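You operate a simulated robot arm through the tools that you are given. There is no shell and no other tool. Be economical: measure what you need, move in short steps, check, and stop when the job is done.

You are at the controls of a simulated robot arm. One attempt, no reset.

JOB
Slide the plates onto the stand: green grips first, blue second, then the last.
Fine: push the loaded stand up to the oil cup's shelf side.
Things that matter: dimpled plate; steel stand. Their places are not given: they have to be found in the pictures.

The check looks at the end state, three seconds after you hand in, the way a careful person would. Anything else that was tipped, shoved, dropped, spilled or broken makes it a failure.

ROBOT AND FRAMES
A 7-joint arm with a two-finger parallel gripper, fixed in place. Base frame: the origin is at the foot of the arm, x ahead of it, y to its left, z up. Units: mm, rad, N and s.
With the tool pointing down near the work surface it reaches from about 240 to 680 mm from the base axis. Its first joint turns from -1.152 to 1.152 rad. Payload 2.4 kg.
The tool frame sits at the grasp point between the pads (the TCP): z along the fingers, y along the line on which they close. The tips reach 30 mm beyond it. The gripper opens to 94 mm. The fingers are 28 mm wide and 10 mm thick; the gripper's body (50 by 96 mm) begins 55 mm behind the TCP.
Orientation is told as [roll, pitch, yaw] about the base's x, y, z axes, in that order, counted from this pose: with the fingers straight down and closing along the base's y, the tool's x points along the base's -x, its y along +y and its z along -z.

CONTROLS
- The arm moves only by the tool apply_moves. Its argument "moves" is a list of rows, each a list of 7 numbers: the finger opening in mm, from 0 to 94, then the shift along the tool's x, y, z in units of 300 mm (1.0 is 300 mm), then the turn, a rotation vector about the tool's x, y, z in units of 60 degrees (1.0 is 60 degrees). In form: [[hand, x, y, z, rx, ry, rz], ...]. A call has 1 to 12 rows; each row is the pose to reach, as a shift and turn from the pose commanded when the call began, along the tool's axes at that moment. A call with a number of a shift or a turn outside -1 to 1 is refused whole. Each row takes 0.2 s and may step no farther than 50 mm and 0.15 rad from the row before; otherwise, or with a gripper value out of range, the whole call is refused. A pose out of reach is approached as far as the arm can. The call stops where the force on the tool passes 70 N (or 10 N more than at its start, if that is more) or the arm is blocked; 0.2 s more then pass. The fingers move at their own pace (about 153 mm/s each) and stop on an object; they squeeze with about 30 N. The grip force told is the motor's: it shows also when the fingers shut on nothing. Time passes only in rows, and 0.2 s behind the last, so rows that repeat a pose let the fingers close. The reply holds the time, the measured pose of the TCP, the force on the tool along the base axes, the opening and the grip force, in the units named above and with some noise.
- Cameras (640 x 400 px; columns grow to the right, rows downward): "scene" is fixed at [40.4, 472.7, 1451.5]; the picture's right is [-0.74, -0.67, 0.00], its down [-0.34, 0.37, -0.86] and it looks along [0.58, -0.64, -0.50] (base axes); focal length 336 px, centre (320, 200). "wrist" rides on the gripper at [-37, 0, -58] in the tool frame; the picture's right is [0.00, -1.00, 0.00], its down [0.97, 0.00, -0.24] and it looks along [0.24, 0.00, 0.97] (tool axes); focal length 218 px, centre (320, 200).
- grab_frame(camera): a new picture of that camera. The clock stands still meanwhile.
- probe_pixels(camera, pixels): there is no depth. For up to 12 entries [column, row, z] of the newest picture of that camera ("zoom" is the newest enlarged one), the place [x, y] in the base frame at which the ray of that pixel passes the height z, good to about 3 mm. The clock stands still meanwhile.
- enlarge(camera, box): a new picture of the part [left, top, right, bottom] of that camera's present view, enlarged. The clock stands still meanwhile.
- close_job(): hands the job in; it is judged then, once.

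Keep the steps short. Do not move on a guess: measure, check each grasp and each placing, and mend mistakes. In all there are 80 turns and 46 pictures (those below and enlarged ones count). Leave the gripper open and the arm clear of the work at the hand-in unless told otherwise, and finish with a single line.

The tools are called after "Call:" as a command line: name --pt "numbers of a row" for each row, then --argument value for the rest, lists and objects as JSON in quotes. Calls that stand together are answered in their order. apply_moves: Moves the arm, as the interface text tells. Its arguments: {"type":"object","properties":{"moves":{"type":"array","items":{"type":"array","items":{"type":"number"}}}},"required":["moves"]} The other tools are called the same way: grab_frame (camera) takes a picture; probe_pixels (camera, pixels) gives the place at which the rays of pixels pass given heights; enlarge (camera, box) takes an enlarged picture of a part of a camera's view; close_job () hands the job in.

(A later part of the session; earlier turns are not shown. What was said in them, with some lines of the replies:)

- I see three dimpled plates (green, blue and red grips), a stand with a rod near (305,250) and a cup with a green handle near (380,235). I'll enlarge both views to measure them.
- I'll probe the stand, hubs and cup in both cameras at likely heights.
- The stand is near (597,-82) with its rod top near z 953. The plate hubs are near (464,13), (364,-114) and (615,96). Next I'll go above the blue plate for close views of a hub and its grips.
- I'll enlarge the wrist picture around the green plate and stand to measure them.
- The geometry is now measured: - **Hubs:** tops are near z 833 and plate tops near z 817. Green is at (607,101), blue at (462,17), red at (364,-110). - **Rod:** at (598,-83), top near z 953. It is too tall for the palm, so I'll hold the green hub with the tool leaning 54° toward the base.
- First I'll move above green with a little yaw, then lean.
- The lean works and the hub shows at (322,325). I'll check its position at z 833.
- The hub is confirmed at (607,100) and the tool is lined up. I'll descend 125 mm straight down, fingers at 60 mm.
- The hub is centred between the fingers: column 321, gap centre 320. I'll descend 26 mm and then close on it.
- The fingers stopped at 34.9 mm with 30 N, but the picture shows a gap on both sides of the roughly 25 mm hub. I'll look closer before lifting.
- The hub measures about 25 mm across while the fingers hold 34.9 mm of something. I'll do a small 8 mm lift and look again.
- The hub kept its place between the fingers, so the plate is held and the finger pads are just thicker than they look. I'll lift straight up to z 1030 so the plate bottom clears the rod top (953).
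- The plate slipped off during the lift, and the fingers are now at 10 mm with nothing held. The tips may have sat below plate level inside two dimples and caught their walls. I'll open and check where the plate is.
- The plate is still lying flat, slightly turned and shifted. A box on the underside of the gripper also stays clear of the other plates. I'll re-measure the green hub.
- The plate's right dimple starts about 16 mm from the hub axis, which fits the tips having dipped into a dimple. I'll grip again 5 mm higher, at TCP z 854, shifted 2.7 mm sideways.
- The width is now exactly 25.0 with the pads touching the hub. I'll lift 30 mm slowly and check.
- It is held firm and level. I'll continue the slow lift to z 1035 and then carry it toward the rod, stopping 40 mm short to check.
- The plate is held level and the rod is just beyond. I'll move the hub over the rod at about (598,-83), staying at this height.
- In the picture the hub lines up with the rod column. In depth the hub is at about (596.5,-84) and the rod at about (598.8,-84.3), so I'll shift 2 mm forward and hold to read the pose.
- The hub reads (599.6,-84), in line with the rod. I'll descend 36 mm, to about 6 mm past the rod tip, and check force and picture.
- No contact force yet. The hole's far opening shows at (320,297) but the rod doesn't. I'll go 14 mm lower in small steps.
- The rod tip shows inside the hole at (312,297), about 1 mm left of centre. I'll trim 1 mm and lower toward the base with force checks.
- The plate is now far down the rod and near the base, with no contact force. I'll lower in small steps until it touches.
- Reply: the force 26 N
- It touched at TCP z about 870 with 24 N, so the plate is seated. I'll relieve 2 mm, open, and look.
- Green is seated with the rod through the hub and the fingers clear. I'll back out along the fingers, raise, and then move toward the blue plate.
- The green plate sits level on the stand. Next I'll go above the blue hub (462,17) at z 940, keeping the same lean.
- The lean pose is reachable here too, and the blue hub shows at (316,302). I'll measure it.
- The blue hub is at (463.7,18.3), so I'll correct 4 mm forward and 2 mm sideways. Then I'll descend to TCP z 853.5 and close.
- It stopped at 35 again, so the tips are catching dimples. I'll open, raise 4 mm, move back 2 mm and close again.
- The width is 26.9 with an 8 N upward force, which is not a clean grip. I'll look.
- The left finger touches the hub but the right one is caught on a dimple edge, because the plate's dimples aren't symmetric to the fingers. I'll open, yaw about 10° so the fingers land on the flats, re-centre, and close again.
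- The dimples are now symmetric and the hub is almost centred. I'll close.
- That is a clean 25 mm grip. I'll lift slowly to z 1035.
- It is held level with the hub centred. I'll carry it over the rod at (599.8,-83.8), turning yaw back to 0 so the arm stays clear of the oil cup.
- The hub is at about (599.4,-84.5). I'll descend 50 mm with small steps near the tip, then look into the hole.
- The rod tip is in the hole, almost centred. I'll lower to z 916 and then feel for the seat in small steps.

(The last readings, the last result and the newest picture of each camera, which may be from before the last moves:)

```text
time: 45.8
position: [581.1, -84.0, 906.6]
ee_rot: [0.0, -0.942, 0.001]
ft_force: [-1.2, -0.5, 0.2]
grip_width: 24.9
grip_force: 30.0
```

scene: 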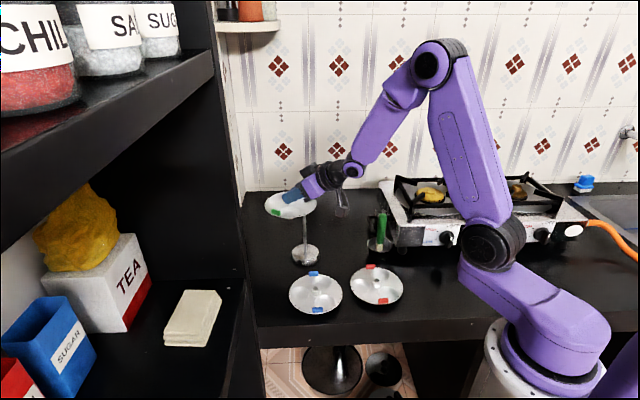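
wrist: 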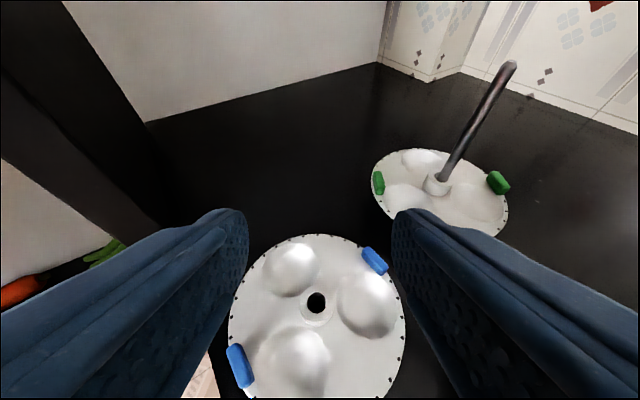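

No contact yet at 906.6. I'll continue in small steps.

Call:
apply_moves --pt "10 0.004 0 0.0029 0 0 0" --pt "10 0.0067 0 0.0049 0 0 0"

Call:
apply_moves --pt "10 0.004 0 0.0029 0 0 0" --pt "10 0.0067 0 0.0049 0 0 0"

Call:
apply_moves --pt "10 0.004 0 0.0029 0 0 0" --pt "10 0.0054 0 0.0039 0 0 0"

```text
time: 46.4
position: [582.0, -83.6, 904.5]
ee_rot: [-0.001, -0.945, 0.001]
ft_force: [-8.3, 0.2, 13.5]
grip_width: 25.2
grip_force: 30.2
```

```text
time: 47.0
position: [583.5, -84.6, 902.5]
ee_rot: [-0.003, -0.948, -0.001]
ft_force: [-6.9, -1.0, 24.4]
grip_width: 24.9
grip_force: 30.1
```

```text
time: 47.6
position: [581.5, -84.3, 898.3]
ee_rot: [0.0, -0.94, 0.001]
ft_force: [2.3, 0.0, 7.5]
grip_width: 25.2
grip_force: 30.7
```

It is seated, with contact at 904.5. The last push let the pads slide a little down the hub, so I'll raise 3 mm, open and check.

Call:
apply_moves --pt "25 -0.002 0 -0.0015 0 0 0" --pt "45 -0.0081 0 -0.0059 0 0 0" --pt "50 -0.0081 0 -0.0059 0 0 0"

Call:
apply_moves --pt "50 0 0 -0.06 0 0 0" --pt "60 0 0 -0.16 0 0 0" --pt "60 0 0 -0.26 0 0 0" --pt "60 -0.08 0 -0.33 0 0 0" --pt "60 -0.12 0 -0.41 0 0 0"

Call:
enlarge --camera "scene" --box '[240, 160, 440, 320]'

```text
time: 48.4
position: [582.8, -85.8, 901.1]
ee_rot: [-0.001, -0.94, 0.0]
ft_force: [0.8, -0.3, -0.2]
grip_width: 50.2
grip_force: 0.1
```

```text
time: 49.6
position: [502.4, -83.4, 1001.7]
ee_rot: [0.001, -0.942, 0.0]
ft_force: [0.6, 0.4, 0.3]
grip_width: 59.9
grip_force: 0.2
```

```text
2.50 times, centred on (340, 240) of scene
```

zoom: 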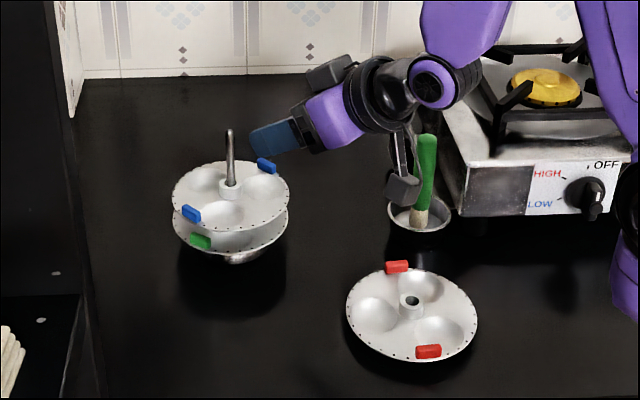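

Both plates are stacked level, green under blue. For red the stack is high enough for an upright grip. I'll straighten the tool, then go above the red hub (364,-110) with yaw -12° so the fingers miss its dimples.

Call:
apply_moves --pt "60 0 0 0 0 0.129 0" --pt "60 0 0 0 0 0.257 0" --pt "60 0 0 0 0 0.386 0" --pt "60 0 0 0 0 0.514 0" --pt "60 0 0 0 0 0.643 0" --pt "60 0 0 0 0 0.771 0" --pt "60 0 0 0 0 0.9 0"

Call:
apply_moves --pt "60 0.115 -0.0225 0.06 0 0 0.05" --pt "60 0.23 -0.045 0.12 0 0 0.1" --pt "60 0.345 -0.0675 0.18 0 0 0.15" --pt "60 0.46 -0.09 0.24 0 0 0.2" --pt "60 0.46 -0.09 0.24 0 0 0.2"

Call:
grab_frame --camera "wrist"

```text
time: 51.2
position: [504.3, -84.1, 1003.7]
ee_rot: [-0.002, 0.003, 0.001]
ft_force: [0.0, 0.4, 0.7]
grip_width: 59.6
grip_force: 0.1
out of reach, approached as far as the arm can: row 3
```

```text
time: 52.4
position: [364.2, -111.6, 930.6]
ee_rot: [0.001, 0.0, -0.211]
ft_force: [0.3, 0.0, -0.5]
grip_width: 60.0
grip_force: 0.0
```

```text
8 pictures are left
```

wrist: 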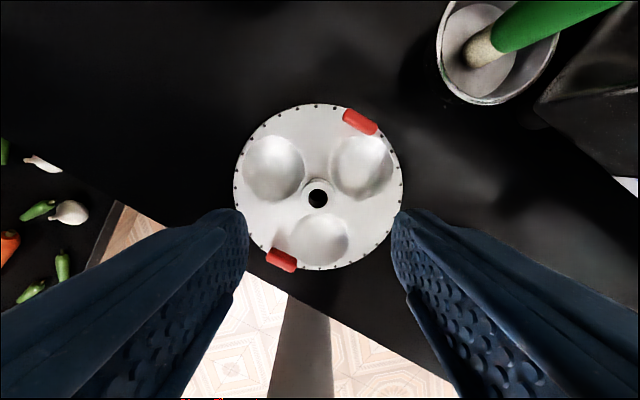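

The hub is at (317.5,198), with the dimples symmetric to the fingers. I'll measure the hub and also the cup rim for later.

Call:
probe_pixels --camera "wrist" --pixels '[[317.5, 198, 833], [437, 50, 832], [490, 104, 832], [560, 35, 832], [455, 10, 832], [540, 80, 832], [437, 50, 845], [490, 104, 845]]'

Call:
probe_pixels --camera "scene" --pixels '[[367.3, 245, 832], [392.2, 245, 832], [379.6, 252, 832], [379.6, 238, 832]]'

```text
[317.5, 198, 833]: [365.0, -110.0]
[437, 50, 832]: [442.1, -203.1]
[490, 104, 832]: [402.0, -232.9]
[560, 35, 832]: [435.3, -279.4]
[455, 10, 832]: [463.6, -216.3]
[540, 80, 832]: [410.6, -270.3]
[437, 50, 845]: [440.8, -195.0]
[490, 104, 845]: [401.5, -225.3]
```

```text
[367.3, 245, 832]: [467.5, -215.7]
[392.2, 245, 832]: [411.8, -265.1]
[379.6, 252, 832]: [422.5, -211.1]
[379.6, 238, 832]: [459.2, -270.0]
```

The red hub is at (365,-110). The cup rim centres at (439.5,-240.5) with radius about 37 and top z 832. I'll trim, descend to z 853 and close.

Call:
apply_moves --pt "60 -0.0015 0.0058 0.09 0 0 0" --pt "60 -0.0015 0.0058 0.18 0 0 0" --pt "60 -0.0015 0.0058 0.235 0 0 0" --pt "60 -0.0015 0.0058 0.2587 0 0 0" --pt "60 -0.0015 0.0058 0.2587 0 0 0"

Call:
apply_moves --pt "15 0 0 0 0 0 0" --pt "15 0 0 0 0 0 0" --pt "15 0 0 0 0 0 0"

Call:
apply_moves --pt "10 0 0 0 0 0 0"

```text
time: 53.6
position: [366.8, -109.9, 854.3]
ee_rot: [-0.001, 0.001, -0.21]
ft_force: [0.3, 0.7, 0.3]
grip_width: 59.8
grip_force: 0.1
```

```text
time: 54.4
position: [367.5, -108.7, 854.1]
ee_rot: [0.0, 0.0, -0.21]
ft_force: [0.5, 0.3, 0.2]
grip_width: 34.0
grip_force: 30.0
```

```text
time: 54.8
position: [366.7, -109.3, 854.4]
ee_rot: [0.0, 0.001, -0.21]
ft_force: [-0.4, -0.7, -0.3]
grip_width: 34.2
grip_force: 30.3
```

It caught on the dimple rims again (34 mm). I'll open, raise 3.5 mm and close again.

Call:
apply_moves --pt "60 0 0 0 0 0 0" --pt "60 0 0 -0.0117 0 0 0" --pt "60 0 0 -0.0117 0 0 0" --pt "15 0 0 -0.0117 0 0 0" --pt "15 0 0 -0.0117 0 0 0" --pt "15 0 0 -0.0117 0 0 0"

Call:
apply_moves --pt "10 0 0 0 0 0 0"

```text
time: 56.2
position: [366.3, -110.1, 856.8]
ee_rot: [0.001, 0.0, -0.209]
ft_force: [0.0, -0.2, 0.2]
grip_width: 33.9
grip_force: 29.6
```

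```text
time: 56.6
position: [366.0, -109.5, 856.7]
ee_rot: [0.0, -0.001, -0.21]
ft_force: [-1.0, 0.0, 0.3]
grip_width: 34.2
grip_force: 30.3
```

Still 34. I'll take one close look.

Call:
enlarge --camera "wrist" --box '[200, 120, 440, 270]'

```text
2.67 times, centred on (320, 195) of wrist
```

zoom: 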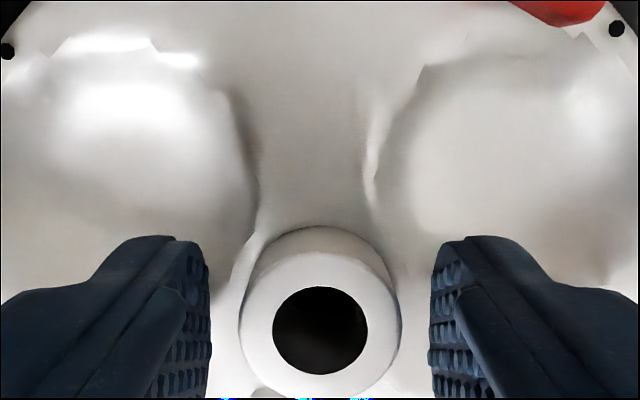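

The fingers' front edges catch the two front dimples. I'll open, shift 6 mm toward the base, raise 2.5 mm and close again.

Call:
apply_moves --pt "60 0 0 0 0 0 0" --pt "60 0.02 0 -0.0083 0 0 0" --pt "60 0.02 0 -0.0083 0 0 0" --pt "15 0.02 0 -0.0083 0 0 0" --pt "15 0.02 0 -0.0083 0 0 0" --pt "15 0.02 0 -0.0083 0 0 0"

Call:
apply_moves --pt "10 0 0 0 0 0 0"

```text
time: 58.0
position: [361.1, -108.3, 860.3]
ee_rot: [-0.001, -0.001, -0.209]
ft_force: [0.3, 0.4, 2.4]
grip_width: 33.9
grip_force: 30.4
```

```text
time: 58.4
position: [361.6, -106.7, 859.6]
ee_rot: [0.002, 0.001, -0.209]
ft_force: [-0.4, 1.1, 4.0]
grip_width: 33.8
grip_force: 30.5
```

Upright fingers keep catching something wider than the hub, while the leaned grip worked when a dimple lay straight ahead. I'll use that for red as well, leaning sideways toward the free area: open, rise 80 mm, yaw 60°, then lean 54°.

Call:
apply_moves --pt "60 0 0 0 0 0 0" --pt "60 0 0 -0.133 0 0 0" --pt "60 0 0 -0.267 0 0 0.1" --pt "60 0.0147 0.0437 -0.267 0 0 0.23" --pt "60 0.0147 0.0437 -0.267 0 0 0.36" --pt "60 0.0147 0.0437 -0.267 0 0 0.49" --pt "60 0.0147 0.0437 -0.267 0 0 0.62" --pt "60 0.0147 0.0437 -0.267 0 0 0.75" --pt "60 0.0147 0.0437 -0.267 0 0 0.88" --pt "60 0.0147 0.0437 -0.267 0 0 1.0"

Call:
apply_moves --pt "60 0 0 0 0 -0.129 0" --pt "60 0 0 0 0 -0.257 0" --pt "60 0 0 0 0 -0.386 0" --pt "60 0 0 0 0 -0.514 0" --pt "60 0 0 0 0 -0.643 0" --pt "60 0 0 0 0 -0.771 0" --pt "60 0 0 0 0 -0.9 0" --pt "60 0 0 0 0 -0.9 0"

Call:
grab_frame --camera "wrist"

```text
time: 60.6
position: [359.6, -94.9, 939.7]
ee_rot: [-0.002, 0.0, -1.259]
ft_force: [0.1, 0.3, -0.8]
grip_width: 60.1
grip_force: 0.0
```

```text
time: 62.4
position: [363.6, -95.8, 945.4]
ee_rot: [-0.007, -0.942, -1.253]
ft_force: [-1.6, 0.2, 0.9]
grip_width: 60.2
grip_force: 0.1
out of reach, approached as far as the arm can: row 7, 8
```

```text
6 pictures are left
```

wrist: 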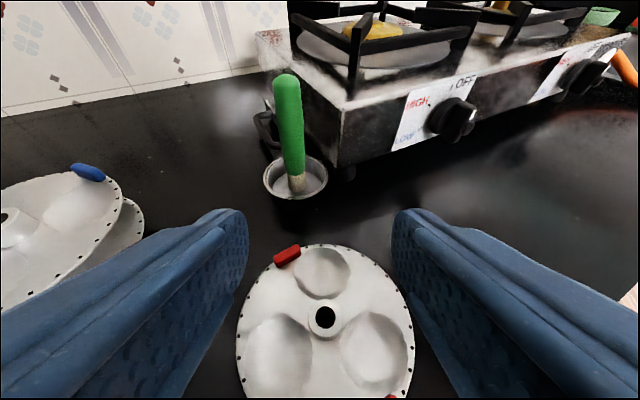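

The pose is just barely out of reach (about 6 mm), and red's rod stub is short, so less lean will do. I'll reduce the lean by 12° and measure the hub at (324.5,318).

Call:
probe_pixels --camera "wrist" --pixels '[[324.5, 318, 833]]'

Call:
apply_moves --pt "60 0 0 0 0 0.1 0" --pt "60 0 0 0 0 0.2 0" --pt "60 0 0 0 0 0.2 0"

Call:
apply_moves --pt "60 0 0 0 0 0 0"

```text
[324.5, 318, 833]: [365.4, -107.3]
```

```text
time: 63.2
position: [364.4, -94.6, 944.5]
ee_rot: [0.0, -0.732, -1.257]
ft_force: [-0.4, -0.4, -0.4]
grip_width: 59.9
grip_force: 0.2
```

```text
time: 63.6
position: [363.9, -95.0, 944.5]
ee_rot: [0.001, -0.733, -1.256]
ft_force: [-0.2, 0.0, 1.0]
grip_width: 60.2
grip_force: 0.1
```

The pose is now reached exactly. I'll descend to z 857 with a small centring shift and look before closing.

Call:
apply_moves --pt "60 0.06 -0.0087 0.07 0 0 0" --pt "60 0.12 -0.0087 0.135 0 0 0" --pt "60 0.17 -0.0087 0.191 0 0 0" --pt "60 0.1931 -0.0087 0.2185 0 0 0" --pt "60 0.1931 -0.0087 0.2185 0 0 0"

Call:
apply_moves --pt "15 0 0 0 0 0 0" --pt "15 0 0 0 0 0 0" --pt "15 0 0 0 0 0 0"

Call:
apply_moves --pt "15 0 0 0 0 0 0"

```text
time: 64.8
position: [380.1, -103.3, 867.5]
ee_rot: [-0.009, -0.728, -1.252]
ft_force: [0.1, 0.3, -0.5]
grip_width: 59.9
grip_force: 0.0
out of reach, approached as far as the arm can: row 3, 4, 5
```

```text
time: 65.6
position: [378.8, -102.2, 867.8]
ee_rot: [-0.009, -0.728, -1.253]
ft_force: [-0.1, -0.1, 0.7]
grip_width: 15.0
grip_force: 0.1
```

```text
time: 66.0
position: [378.8, -102.2, 868.2]
ee_rot: [-0.01, -0.729, -1.253]
ft_force: [0.3, 0.3, -0.4]
grip_width: 14.8
grip_force: 0.1
```

That was out of reach sideways, and the fingers closed on air above the hub (tip height 836, force 0). New plan: use the firm upright hold in the dimples to slide the red plate along the table to blue's old spot (462,17). I'll turn it there so the proven lean grip works. First I'll rise, open and straighten.

Call:
apply_moves --pt "30 -0.08 0 -0.09 0 0 0" --pt "60 -0.167 0 -0.186 0 0 0" --pt "60 -0.167 0 -0.186 0 0.13 0" --pt "60 -0.167 0 -0.186 0 0.26 0" --pt "60 -0.167 0 -0.186 0 0.39 0" --pt "60 -0.167 0 -0.186 0 0.52 0" --pt "60 -0.167 0 -0.186 0 0.65 0" --pt "60 -0.167 0 -0.186 0 0.7 0"

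Call:
apply_moves --pt "60 0 0 0 0 0 0"

Call:
grab_frame --camera "wrist"

```text
time: 67.8
position: [377.2, -102.1, 943.2]
ee_rot: [0.0, -0.001, -1.257]
ft_force: [0.2, 0.4, 0.9]
grip_width: 60.0
grip_force: 0.0
```

```text
time: 68.2
position: [378.3, -102.0, 943.9]
ee_rot: [0.001, 0.0, -1.258]
ft_force: [-0.7, -0.7, 0.1]
grip_width: 60.3
grip_force: 0.0
```

```text
5 pictures are left
```

wrist: 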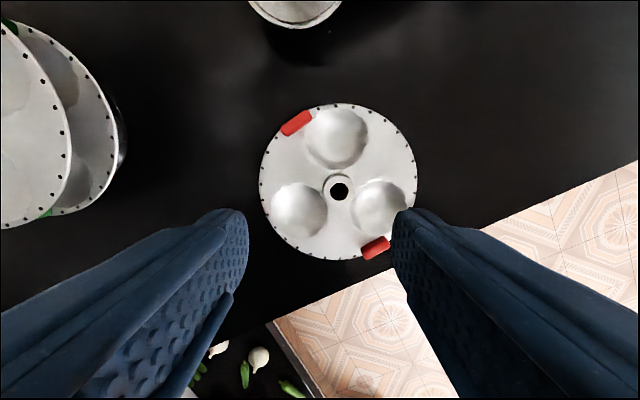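

The red plate is undisturbed with its hub at (339.5,190). I'll measure it.

Call:
probe_pixels --camera "wrist" --pixels '[[339.5, 190, 833], [336, 137, 818]]'

```text
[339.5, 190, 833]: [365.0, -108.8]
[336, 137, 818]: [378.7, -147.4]
```

The hub is at (365,-108.8). I'll go down upright to z 853 and close into the dimples.

Call:
apply_moves --pt "60 0.005 -0.0476 0.08 0 0 0" --pt "60 0.005 -0.0476 0.18 0 0 0" --pt "60 0.005 -0.0476 0.26 0 0 0" --pt "60 0.005 -0.0476 0.3017 0 0 0" --pt "60 0.005 -0.0476 0.3017 0 0 0" --pt "20 0.005 -0.0476 0.3017 0 0 0" --pt "20 0.005 -0.0476 0.3017 0 0 0" --pt "20 0.005 -0.0476 0.3017 0 0 0"

Call:
apply_moves --pt "20 0 0 0 0 0 0"

```text
time: 70.0
position: [364.3, -106.2, 854.2]
ee_rot: [0.001, 0.0, -1.256]
ft_force: [0.0, 0.6, 0.1]
grip_width: 34.8
grip_force: 30.0
```

```text
time: 70.4
position: [363.4, -104.8, 853.7]
ee_rot: [0.001, -0.001, -1.256]
ft_force: [-0.2, 0.7, 0.2]
grip_width: 34.9
grip_force: 29.9
```

It is held at 34.9 in the dimples. I'll slide it slowly along the table toward (462,17) while turning, in two halves.

Call:
apply_moves --pt "20 0.0143 0.0218 0 0 0 -0.07" --pt "20 0.0286 0.0436 0 0 0 -0.14" --pt "20 0.0429 0.0654 0 0 0 -0.21" --pt "20 0.0572 0.0872 0 0 0 -0.28" --pt "20 0.0715 0.109 0 0 0 -0.35" --pt "20 0.0858 0.1308 0 0 0 -0.42" --pt "20 0.1001 0.1526 0 0 0 -0.49" --pt "20 0.1144 0.1744 0 0 0 -0.56" --pt "20 0.1287 0.1962 0 0 0 -0.63" --pt "20 0.143 0.218 0 0 0 -0.7"

Call:
apply_moves --pt "20 -0.0039 0.0259 0 0 0 -0.0691" --pt "20 -0.0078 0.0518 0 0 0 -0.1382" --pt "20 -0.0117 0.0777 0 0 0 -0.2073" --pt "20 -0.0156 0.1036 0 0 0 -0.2764" --pt "20 -0.0195 0.1295 0 0 0 -0.3455" --pt "20 -0.0234 0.1554 0 0 0 -0.4146" --pt "20 -0.0273 0.1813 0 0 0 -0.4837" --pt "20 -0.0312 0.2072 0 0 0 -0.5528" --pt "20 -0.0351 0.2331 0 0 0 -0.6219" --pt "20 -0.039 0.259 0 0 0 -0.691"

Call:
apply_moves --pt "45 0 0 0 0 0 0" --pt "60 0 0 0 0 0 0" --pt "60 0 0 -0.14 0 0 0" --pt "60 0 0 -0.29 0 0 0" --pt "60 0 0 -0.29 0 0 0"

Call:
grab_frame --camera "wrist"

```text
time: 72.6
position: [414.4, -43.0, 854.3]
ee_rot: [0.001, 0.0, -0.522]
ft_force: [-0.1, -0.4, 0.2]
grip_width: 34.7
grip_force: 30.0
```

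```text
time: 74.8
position: [462.0, 18.1, 853.7]
ee_rot: [0.0, 0.002, 0.202]
ft_force: [0.0, 0.5, 0.3]
grip_width: 34.4
grip_force: 30.2
```

```text
time: 76.0
position: [458.6, 16.4, 941.1]
ee_rot: [0.0, -0.001, 0.199]
ft_force: [0.2, 0.5, 0.6]
grip_width: 60.0
grip_force: 0.1
```

```text
4 pictures are left
```

wrist: 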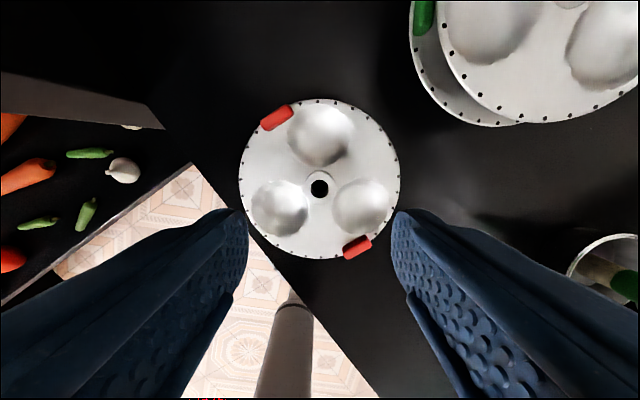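

The slide worked: a dimple lies straight ahead and the hub is at (319.5,189). I'll measure it.

Call:
probe_pixels --camera "wrist" --pixels '[[319.5, 189, 833], [320, 136, 818]]'

Call:
apply_moves --pt "60 0 0 0 0 0 0"

```text
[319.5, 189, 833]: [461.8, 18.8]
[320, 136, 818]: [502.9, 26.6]
```

```text
time: 76.4
position: [459.4, 17.1, 940.4]
ee_rot: [-0.002, -0.001, 0.198]
ft_force: [-0.9, 0.2, 0.4]
grip_width: 60.2
grip_force: 0.0
```

I'll move back 13.5 mm, lean 54°, then descend to z 855 and close.

Call:
apply_moves --pt "60 0.045 0.002 0 0 -0.129 0" --pt "60 0.045 0.002 0 0 -0.257 0" --pt "60 0.045 0.002 0 0 -0.386 0" --pt "60 0.045 0.002 0 0 -0.514 0" --pt "60 0.045 0.002 0 0 -0.643 0" --pt "60 0.045 0.002 0 0 -0.771 0" --pt "60 0.045 0.002 0 0 -0.9 0" --pt "60 0.045 0.002 0 0 -0.9 0"

Call:
apply_moves --pt "60 0.07 0 0.0509 0 0 0" --pt "60 0.14 0 0.1018 0 0 0" --pt "60 0.2 0 0.1454 0 0 0" --pt "60 0.2306 0 0.1676 0 0 0" --pt "60 0.2306 0 0.1676 0 0 0"

Call:
apply_moves --pt "15 0 0 0 0 0 0" --pt "15 0 0 0 0 0 0" --pt "15 0 0 0 0 0 0"

Call:
apply_moves --pt "10 0 0 0 0 0 0"

```text
time: 78.2
position: [448.9, 15.4, 940.0]
ee_rot: [0.001, -0.943, 0.2]
ft_force: [-0.3, -0.6, 0.3]
grip_width: 60.1
grip_force: 0.1
```

```text
time: 79.4
position: [448.5, 16.4, 855.1]
ee_rot: [0.0, -0.946, 0.199]
ft_force: [0.1, 0.1, 0.8]
grip_width: 60.0
grip_force: 0.1
```

```text
time: 80.2
position: [450.0, 16.3, 854.5]
ee_rot: [0.0, -0.942, 0.199]
ft_force: [1.0, 0.5, 1.0]
grip_width: 34.5
grip_force: 29.5
```

```text
time: 80.6
position: [448.7, 15.7, 854.7]
ee_rot: [0.0, -0.943, 0.199]
ft_force: [0.4, 0.2, 1.9]
grip_width: 34.7
grip_force: 30.2
```

It reads 34.5 again, and the hand is about 3 mm too far forward. I'll open, move back 3 mm, raise 1.5 mm and retry.

Call:
apply_moves --pt "60 0 0 0 0 0 0" --pt "60 0.0019 0 -0.011 0 0 0" --pt "60 0.0019 0 -0.011 0 0 0" --pt "15 0.0019 0 -0.011 0 0 0" --pt "15 0.0019 0 -0.011 0 0 0" --pt "15 0.0019 0 -0.011 0 0 0"

Call:
apply_moves --pt "10 0 0 0 0 0 0"

```text
time: 82.0
position: [446.0, 14.4, 856.3]
ee_rot: [-0.001, -0.942, 0.199]
ft_force: [-0.1, -0.2, 2.6]
grip_width: 25.5
grip_force: 29.6
```

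```text
time: 82.4
position: [446.3, 15.3, 855.9]
ee_rot: [-0.001, -0.942, 0.2]
ft_force: [-0.2, 1.3, 3.2]
grip_width: 25.5
grip_force: 29.4
```

The reading is 25.5 with a slight 3 N tip contact. I'll re-seat the grip 1 mm up and 1 mm back for a clean hold.

Call:
apply_moves --pt "60 0 0 0 0 0 0" --pt "60 -0.0007 0 -0.0047 0 0 0" --pt "60 -0.0007 0 -0.0047 0 0 0" --pt "15 -0.0007 0 -0.0047 0 0 0" --pt "15 -0.0007 0 -0.0047 0 0 0" --pt "15 -0.0007 0 -0.0047 0 0 0"

Call:
apply_moves --pt "10 -0.0081 0 -0.0059 0 0 0" --pt "10 -0.0216 0 -0.0157 0 0 0" --pt "10 -0.04 0 -0.029 0 0 0" --pt "10 -0.0539 0 -0.0392 0 0 0"

```text
time: 83.8
position: [445.2, 15.2, 858.1]
ee_rot: [0.001, -0.943, 0.201]
ft_force: [0.1, 0.8, -1.0]
grip_width: 25.5
grip_force: 30.3
```

```text
time: 84.8
position: [444.7, 14.2, 877.9]
ee_rot: [0.0, -0.943, 0.201]
ft_force: [0.1, 1.1, -0.9]
grip_width: 25.5
grip_force: 29.7
```

The width is steady and no load was lost, so it's lifted. I'll continue slowly to z 1040.

Call:
apply_moves --pt "10 -0.015 0 -0.0109 0 0 0" --pt "10 -0.045 0 -0.0327 0 0 0" --pt "10 -0.085 0 -0.0618 0 0 0" --pt "10 -0.125 0 -0.0908 0 0 0" --pt "10 -0.165 0 -0.1199 0 0 0" --pt "10 -0.21 0 -0.1526 0 0 0" --pt "10 -0.255 0 -0.1853 0 0 0" --pt "10 -0.3 0 -0.218 0 0 0" --pt "10 -0.345 0 -0.2507 0 0 0" --pt "10 -0.39 0 -0.2834 0 0 0" --pt "10 -0.42 0 -0.3052 0 0 0" --pt "10 -0.4369 0 -0.3175 0 0 0"

Call:
apply_moves --pt "10 0 0 0 0 0 0"

Call:
enlarge --camera "wrist" --box '[160, 130, 480, 330]'

```text
time: 87.4
position: [444.9, 14.5, 1039.2]
ee_rot: [-0.001, -0.943, 0.201]
ft_force: [-0.2, -0.2, -0.8]
grip_width: 25.5
grip_force: 29.8
```

```text
time: 87.8
position: [445.4, 14.3, 1040.2]
ee_rot: [-0.001, -0.942, 0.199]
ft_force: [0.6, 0.1, -1.3]
grip_width: 25.2
grip_force: 29.7
```

```text
2.00 times, centred on (320, 230) of wrist
```

zoom: 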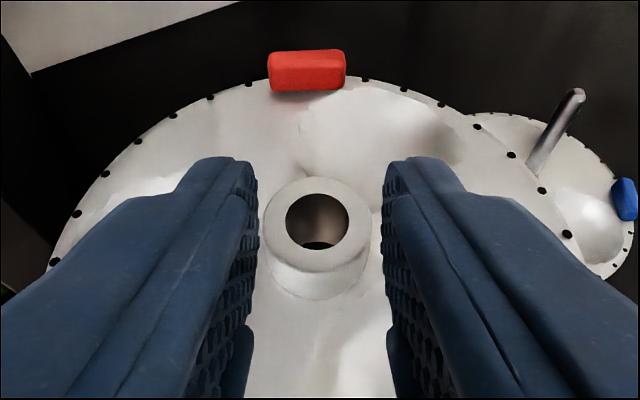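

Red is held level. I'll use this picture to measure both the hub and the rod tip.

Call:
probe_pixels --camera "zoom" --pixels '[[317, 222, 1016], [317, 222, 1012], [317, 222, 1020], [573, 96, 952], [573, 96, 948]]'

```text
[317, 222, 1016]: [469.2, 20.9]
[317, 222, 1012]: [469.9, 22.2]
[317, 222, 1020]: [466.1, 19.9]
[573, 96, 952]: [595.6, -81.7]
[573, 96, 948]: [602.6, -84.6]
```

The hub is at (469,20.5) and the rod at about (599.8,-84). I'll carry it over the rod while turning yaw to 0.

Call:
apply_moves --pt "10 -0.0106 -0.0206 0.0145 0.0077 0 0.0056" --pt "10 -0.0317 -0.0617 0.0436 0.0232 0 0.0168" --pt "10 -0.0634 -0.1233 0.0872 0.0464 0 0.0337" --pt "10 -0.0951 -0.185 0.1308 0.0695 0 0.0505" --pt "10 -0.1268 -0.2466 0.1744 0.0927 0 0.0674" --pt "10 -0.1585 -0.3083 0.218 0.1159 0 0.0842" --pt "10 -0.1859 -0.3617 0.2558 0.136 0 0.0988" --pt "10 -0.2028 -0.3946 0.2791 0.1483 0 0.1078" --pt "10 -0.2113 -0.411 0.2907 0.1545 0 0.1123" --pt "10 -0.2113 -0.411 0.2907 0.1545 0 0.1123"

Call:
apply_moves --pt "10 0 0 0 0 0 0"

Call:
apply_moves --pt "10 0 0 0 0 0 0"

```text
time: 90.0
position: [575.0, -84.3, 1038.5]
ee_rot: [0.001, -0.943, 0.0]
ft_force: [0.0, -0.8, -1.2]
grip_width: 25.3
grip_force: 29.7
```

```text
time: 90.4
position: [574.3, -84.0, 1039.6]
ee_rot: [0.003, -0.943, 0.002]
ft_force: [0.2, 0.4, -0.1]
grip_width: 25.2
grip_force: 29.8
```

```text
time: 90.8
position: [574.9, -83.0, 1038.5]
ee_rot: [0.001, -0.944, -0.001]
ft_force: [0.6, 0.0, -0.5]
grip_width: 25.1
grip_force: 29.7
```

The hub is at about (599.2,-83.3). I'll descend to just above the tip, then in short steps watching the force.

Call:
apply_moves --pt "10 0.03 -0.002 0.0218 0 0 0" --pt "10 0.055 -0.002 0.04 0 0 0" --pt "10 0.07 -0.002 0.0509 0 0 0"

Call:
apply_moves --pt "10 0.0054 0 0.0039 0 0 0" --pt "10 0.0108 0 0.0078 0 0 0" --pt "10 0.0162 0 0.0118 0 0 0"

Call:
apply_moves --pt "10 0.0054 0 0.0039 0 0 0" --pt "10 0.0108 0 0.0078 0 0 0"

Call:
apply_moves --pt "10 0.0054 0 0.0039 0 0 0" --pt "10 0.0108 0 0.0078 0 0 0"

Call:
apply_moves --pt "10 0.0054 0 0.0039 0 0 0" --pt "10 0.0108 0 0.0078 0 0 0"

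```text
time: 91.6
position: [575.4, -85.7, 1014.6]
ee_rot: [0.0, -0.941, -0.002]
ft_force: [-0.3, -0.3, -0.7]
grip_width: 25.1
grip_force: 29.5
```

```text
time: 92.4
position: [575.8, -85.5, 1006.9]
ee_rot: [0.0, -0.942, -0.002]
ft_force: [0.5, -0.2, -1.3]
grip_width: 25.2
grip_force: 30.0
```

```text
time: 93.0
position: [577.5, -85.0, 1001.7]
ee_rot: [0.001, -0.944, -0.002]
ft_force: [-0.2, -0.3, -0.7]
grip_width: 25.3
grip_force: 29.6
```

```text
time: 93.6
position: [576.0, -84.9, 1000.6]
ee_rot: [0.0, -0.942, -0.001]
ft_force: [-0.8, 0.3, 0.1]
grip_width: 25.4
grip_force: 30.3
```

```text
time: 94.2
position: [576.0, -84.9, 995.9]
ee_rot: [-0.001, -0.943, 0.0]
ft_force: [-0.6, 0.4, -0.5]
grip_width: 25.3
grip_force: 29.3
```

There is no contact although the hub bottom is about 13 mm below the rod tip, so the rod is inside. I'll continue down to z 948, then feel for the seat.

Call:
apply_moves --pt "10 0.0108 0 0.0078 0 0 0" --pt "10 0.0216 0 0.0157 0 0 0" --pt "10 0.0324 0 0.0235 0 0 0"

Call:
apply_moves --pt "10 0.0162 0 0.0118 0 0 0" --pt "10 0.0378 0 0.0274 0 0 0" --pt "10 0.0593 0 0.0431 0 0 0" --pt "10 0.081 0 0.0588 0 0 0" --pt "10 0.0944 0 0.0686 0 0 0"

Call:
apply_moves --pt "10 0.0054 0 0.0039 0 0 0" --pt "10 0.0108 0 0.0078 0 0 0"

Call:
apply_moves --pt "10 0.004 0 0.0029 0 0 0" --pt "10 0.0067 0 0.0049 0 0 0"

```text
time: 95.0
position: [575.8, -85.6, 984.4]
ee_rot: [-0.001, -0.943, 0.001]
ft_force: [-1.1, 0.1, -1.1]
grip_width: 25.1
grip_force: 30.6
```

```text
time: 96.2
position: [574.8, -85.2, 948.2]
ee_rot: [0.001, -0.942, 0.0]
ft_force: [0.6, -0.4, 0.1]
grip_width: 25.2
grip_force: 29.8
```

```text
time: 96.8
position: [575.6, -84.3, 945.3]
ee_rot: [-0.002, -0.944, -0.001]
ft_force: [-0.1, -1.0, -0.8]
grip_width: 25.3
grip_force: 30.4
```

```text
time: 97.4
position: [575.2, -85.8, 942.1]
ee_rot: [0.0, -0.942, 0.0]
ft_force: [0.2, 0.4, -0.9]
grip_width: 25.5
grip_force: 30.3
```

I'll continue in 2 mm steps until contact.

Call:
apply_moves --pt "10 0.003 0 0.002 0 0 0" --pt "10 0.0054 0 0.0039 0 0 0"

Call:
apply_moves --pt "10 0.003 0 0.002 0 0 0" --pt "10 0.0054 0 0.0039 0 0 0"

```text
time: 98.0
position: [575.3, -85.6, 940.4]
ee_rot: [0.0, -0.942, 0.002]
ft_force: [0.8, 0.4, -0.9]
grip_width: 25.4
grip_force: 29.9
```

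```text
time: 98.6
position: [576.2, -85.5, 939.4]
ee_rot: [0.001, -0.947, 0.001]
ft_force: [-3.7, 0.7, 8.2]
grip_width: 25.1
grip_force: 30.3
```

It's seated at 939, within 1 mm of prediction. I'll open, back out, rise and check with a picture.

Call:
apply_moves --pt "25 -0.003 0 -0.002 0 0 0" --pt "45 -0.003 0 -0.002 0 0 0" --pt "50 -0.003 0 -0.002 0 0 0" --pt "50 0 0 -0.06 0 0 0" --pt "60 0 0 -0.16 0 0 0" --pt "60 0 0 -0.26 0 0 0" --pt "60 -0.1 0 -0.36 0 0 0" --pt "60 -0.2 0 -0.45 0 0 0"

Call:
enlarge --camera "scene" --box '[240, 160, 440, 320]'

```text
time: 100.4
position: [501.4, -86.4, 1066.9]
ee_rot: [0.001, -0.942, -0.001]
ft_force: [-0.9, -0.7, 0.1]
grip_width: 60.0
grip_force: 0.0
```

```text
2.50 times, centred on (340, 240) of scene
```

zoom: 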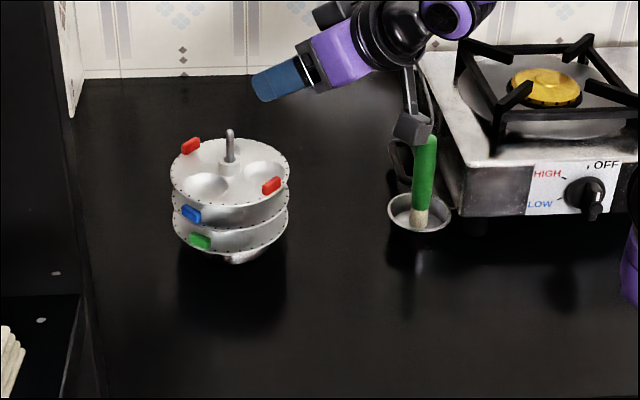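

All three plates are stacked green, blue, red from the bottom, and level. For the push I'll hold the rod stub from above and slide the stand about 116 mm toward the cup's shelf side. First I'll re-measure the rod and straighten the tool.

Call:
probe_pixels --camera "zoom" --pixels '[[230, 132, 952], [389, 213, 832], [448, 215, 832], [418, 232, 832], [288, 172, 900], [172, 180, 900]]'

Call:
apply_moves --pt "60 0 0 0 0 0.129 0" --pt "60 0 0 0 0 0.257 0" --pt "60 0 0 0 0 0.386 0" --pt "60 0 0 0 0 0.514 0" --pt "60 0 0 0 0 0.643 0" --pt "60 0 0 0 0 0.771 0" --pt "60 0 0 0 0 0.9 0" --pt "60 0 0 0 0 0.9 0"

```text
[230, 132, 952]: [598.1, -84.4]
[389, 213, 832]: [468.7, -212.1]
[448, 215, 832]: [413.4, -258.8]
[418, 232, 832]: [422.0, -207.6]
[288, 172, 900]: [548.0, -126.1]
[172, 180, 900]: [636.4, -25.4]
```

```text
time: 102.2
position: [502.4, -85.5, 1066.7]
ee_rot: [0.001, 0.002, -0.001]
ft_force: [0.1, 0.2, -0.3]
grip_width: 59.9
grip_force: 0.0
```

The rod is confirmed at (599,-84.2). I'll go above it at z 1010 with yaw -45° so the fingers close along the slide direction.

Call:
apply_moves --pt "60 -0.0462 0.001 0.02 0 0 0.1071" --pt "60 -0.0924 0.002 0.04 0 0 0.2143" --pt "60 -0.1386 0.003 0.06 0 0 0.3214" --pt "60 -0.1847 0.004 0.09 0 0 0.4286" --pt "60 -0.2309 0.005 0.12 0 0 0.5357" --pt "60 -0.2771 0.006 0.15 0 0 0.6429" --pt "60 -0.3233 0.006 0.19 0 0 0.75" --pt "60 -0.3233 0.006 0.19 0 0 0.75"

Call:
apply_moves --pt "60 0 0 0 0 0 0"

```text
time: 104.0
position: [599.2, -83.6, 1008.2]
ee_rot: [0.0, 0.0, -0.787]
ft_force: [-0.5, 0.6, -0.1]
grip_width: 60.2
grip_force: 0.0
```

```text
time: 104.4
position: [599.4, -83.5, 1007.8]
ee_rot: [-0.001, 0.0, -0.785]
ft_force: [-0.3, -0.2, -0.8]
grip_width: 59.8
grip_force: 0.0
```

I'm centred over the rod. I'll go down 56 mm (tips above the top hub) and close on the rod.

Call:
apply_moves --pt "60 0 0 0.07 0 0 0" --pt "60 0 0 0.14 0 0 0" --pt "60 0 0 0.1867 0 0 0" --pt "60 0 0 0.1867 0 0 0" --pt "20 0 0 0.1867 0 0 0" --pt "2 0 0 0.1867 0 0 0" --pt "2 0 0 0.1867 0 0 0"

Call:
apply_moves --pt "2 0 0 0 0 0 0"

```text
time: 106.0
position: [599.2, -82.9, 952.4]
ee_rot: [-0.001, 0.0, -0.785]
ft_force: [-1.1, 0.1, -2.3]
grip_width: 8.5
grip_force: 30.1
```

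```text
time: 106.4
position: [598.3, -82.5, 952.4]
ee_rot: [-0.001, -0.001, -0.787]
ft_force: [0.2, -0.2, -2.7]
grip_width: 8.1
grip_force: 29.9
```

The rod is held (8.3 mm). I'll slide the stand slowly 60 mm toward the cup and check the force.

Call:
apply_moves --pt "2 0 -0.01 0 0 0 0" --pt "2 0 -0.03 0 0 0 0" --pt "2 0.001 -0.05 0 0 0 0" --pt "2 0.001 -0.07 0 0 0 0" --pt "2 0.001 -0.09 0 0 0 0" --pt "2 0.002 -0.11 0 0 0 0" --pt "2 0.002 -0.13 0 0 0 0" --pt "2 0.002 -0.15 0 0 0 0" --pt "2 0.003 -0.17 0 0 0 0" --pt "2 0.003 -0.19 0 0 0 0" --pt "2 0.003 -0.2 0 0 0 0"

```text
time: 108.8
position: [556.2, -126.6, 952.5]
ee_rot: [-0.001, 0.001, -0.784]
ft_force: [0.3, 0.0, -2.3]
grip_width: 8.4
grip_force: 30.3
```

It's sliding smoothly with the force near zero. I'll go 47 mm more, leaving about 9 mm, then look.

Call:
apply_moves --pt "2 0 -0.01 0 0 0 0" --pt "2 0 -0.03 0 0 0 0" --pt "2 0.001 -0.05 0 0 0 0" --pt "2 0.001 -0.07 0 0 0 0" --pt "2 0.001 -0.09 0 0 0 0" --pt "2 0.001 -0.11 0 0 0 0" --pt "2 0.002 -0.13 0 0 0 0" --pt "2 0.002 -0.145 0 0 0 0" --pt "2 0.002 -0.157 0 0 0 0" --pt "2 0.002 -0.157 0 0 0 0"

Call:
enlarge --camera "scene" --box '[290, 180, 420, 290]'

```text
time: 111.0
position: [522.4, -158.1, 954.0]
ee_rot: [0.001, 0.0, -0.784]
ft_force: [0.0, 0.2, -1.9]
grip_width: 8.4
grip_force: 29.7
```

```text
3.64 times, centred on (355, 235) of scene
```

zoom: 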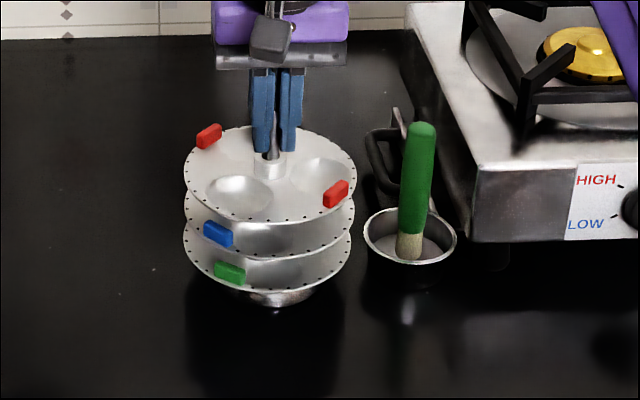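

The stand is upright and the gap to the cup rim is about 9 mm (column 352 to 363). I'll slide 8 mm more in fine steps, watching the force.

Call:
apply_moves --pt "2 0 -0.005 0 0 0 0" --pt "2 0 -0.01 0 0 0 0" --pt "2 0 -0.015 0 0 0 0" --pt "2 0 -0.02 0 0 0 0"

Call:
apply_moves --pt "2 0 -0.003 0 0 0 0" --pt "2 0 -0.0065 0 0 0 0" --pt "2 0 -0.0065 0 0 0 0"

```text
time: 112.0
position: [517.9, -162.8, 953.6]
ee_rot: [-0.001, -0.001, -0.785]
ft_force: [-0.2, 0.2, -2.0]
grip_width: 8.4
grip_force: 29.9
```

```text
time: 112.8
position: [515.8, -164.3, 953.1]
ee_rot: [0.0, 0.0, -0.784]
ft_force: [0.2, 0.0, -2.8]
grip_width: 8.6
grip_force: 30.1
```

It's at (515.8,-164.3), a gap of about 1–2 mm with no cup contact force. I'll release, rise straight up and move clear.

Call:
apply_moves --pt "12 0 0 0 0 0 0" --pt "30 0 0 0 0 0 0" --pt "50 0 0 0 0 0 0" --pt "50 0 0 0 0 0 0" --pt "50 0 0 -0.08 0 0 0" --pt "60 0 0 -0.2 0 0 0" --pt "60 0 0 -0.34 0 0 0" --pt "60 0 0 -0.48 0 0 0" --pt "80 0.12 0.05 -0.52 0 0 0" --pt "94 0.24 0.1 -0.52 0 0 0" --pt "94 0.36 0.15 -0.52 0 0 0"

Call:
enlarge --camera "scene" --box '[270, 170, 430, 290]'

```text
time: 115.2
position: [472.5, -54.9, 1109.4]
ee_rot: [0.0, 0.0, -0.787]
ft_force: [0.2, 0.1, -0.3]
grip_width: 93.9
grip_force: 0.1
```

```text
3.33 times, centred on (350, 230) of scene
```

zoom: 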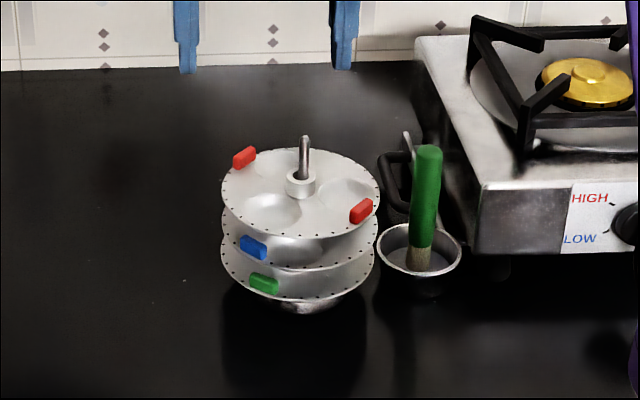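

The stack stands upright against the cup's shelf side, the cup is undisturbed, and the gripper is open and clear. I'm handing in.

Call:
close_job

```text
The job is handed in.
```

The plates are on the stand in the order green, blue, red from the bottom, and the loaded stand is on the oil cup's shelf side with a gap of about 1–2 mm; on the way, green slipped back to the table once and I slid red along the table to re-grip it.
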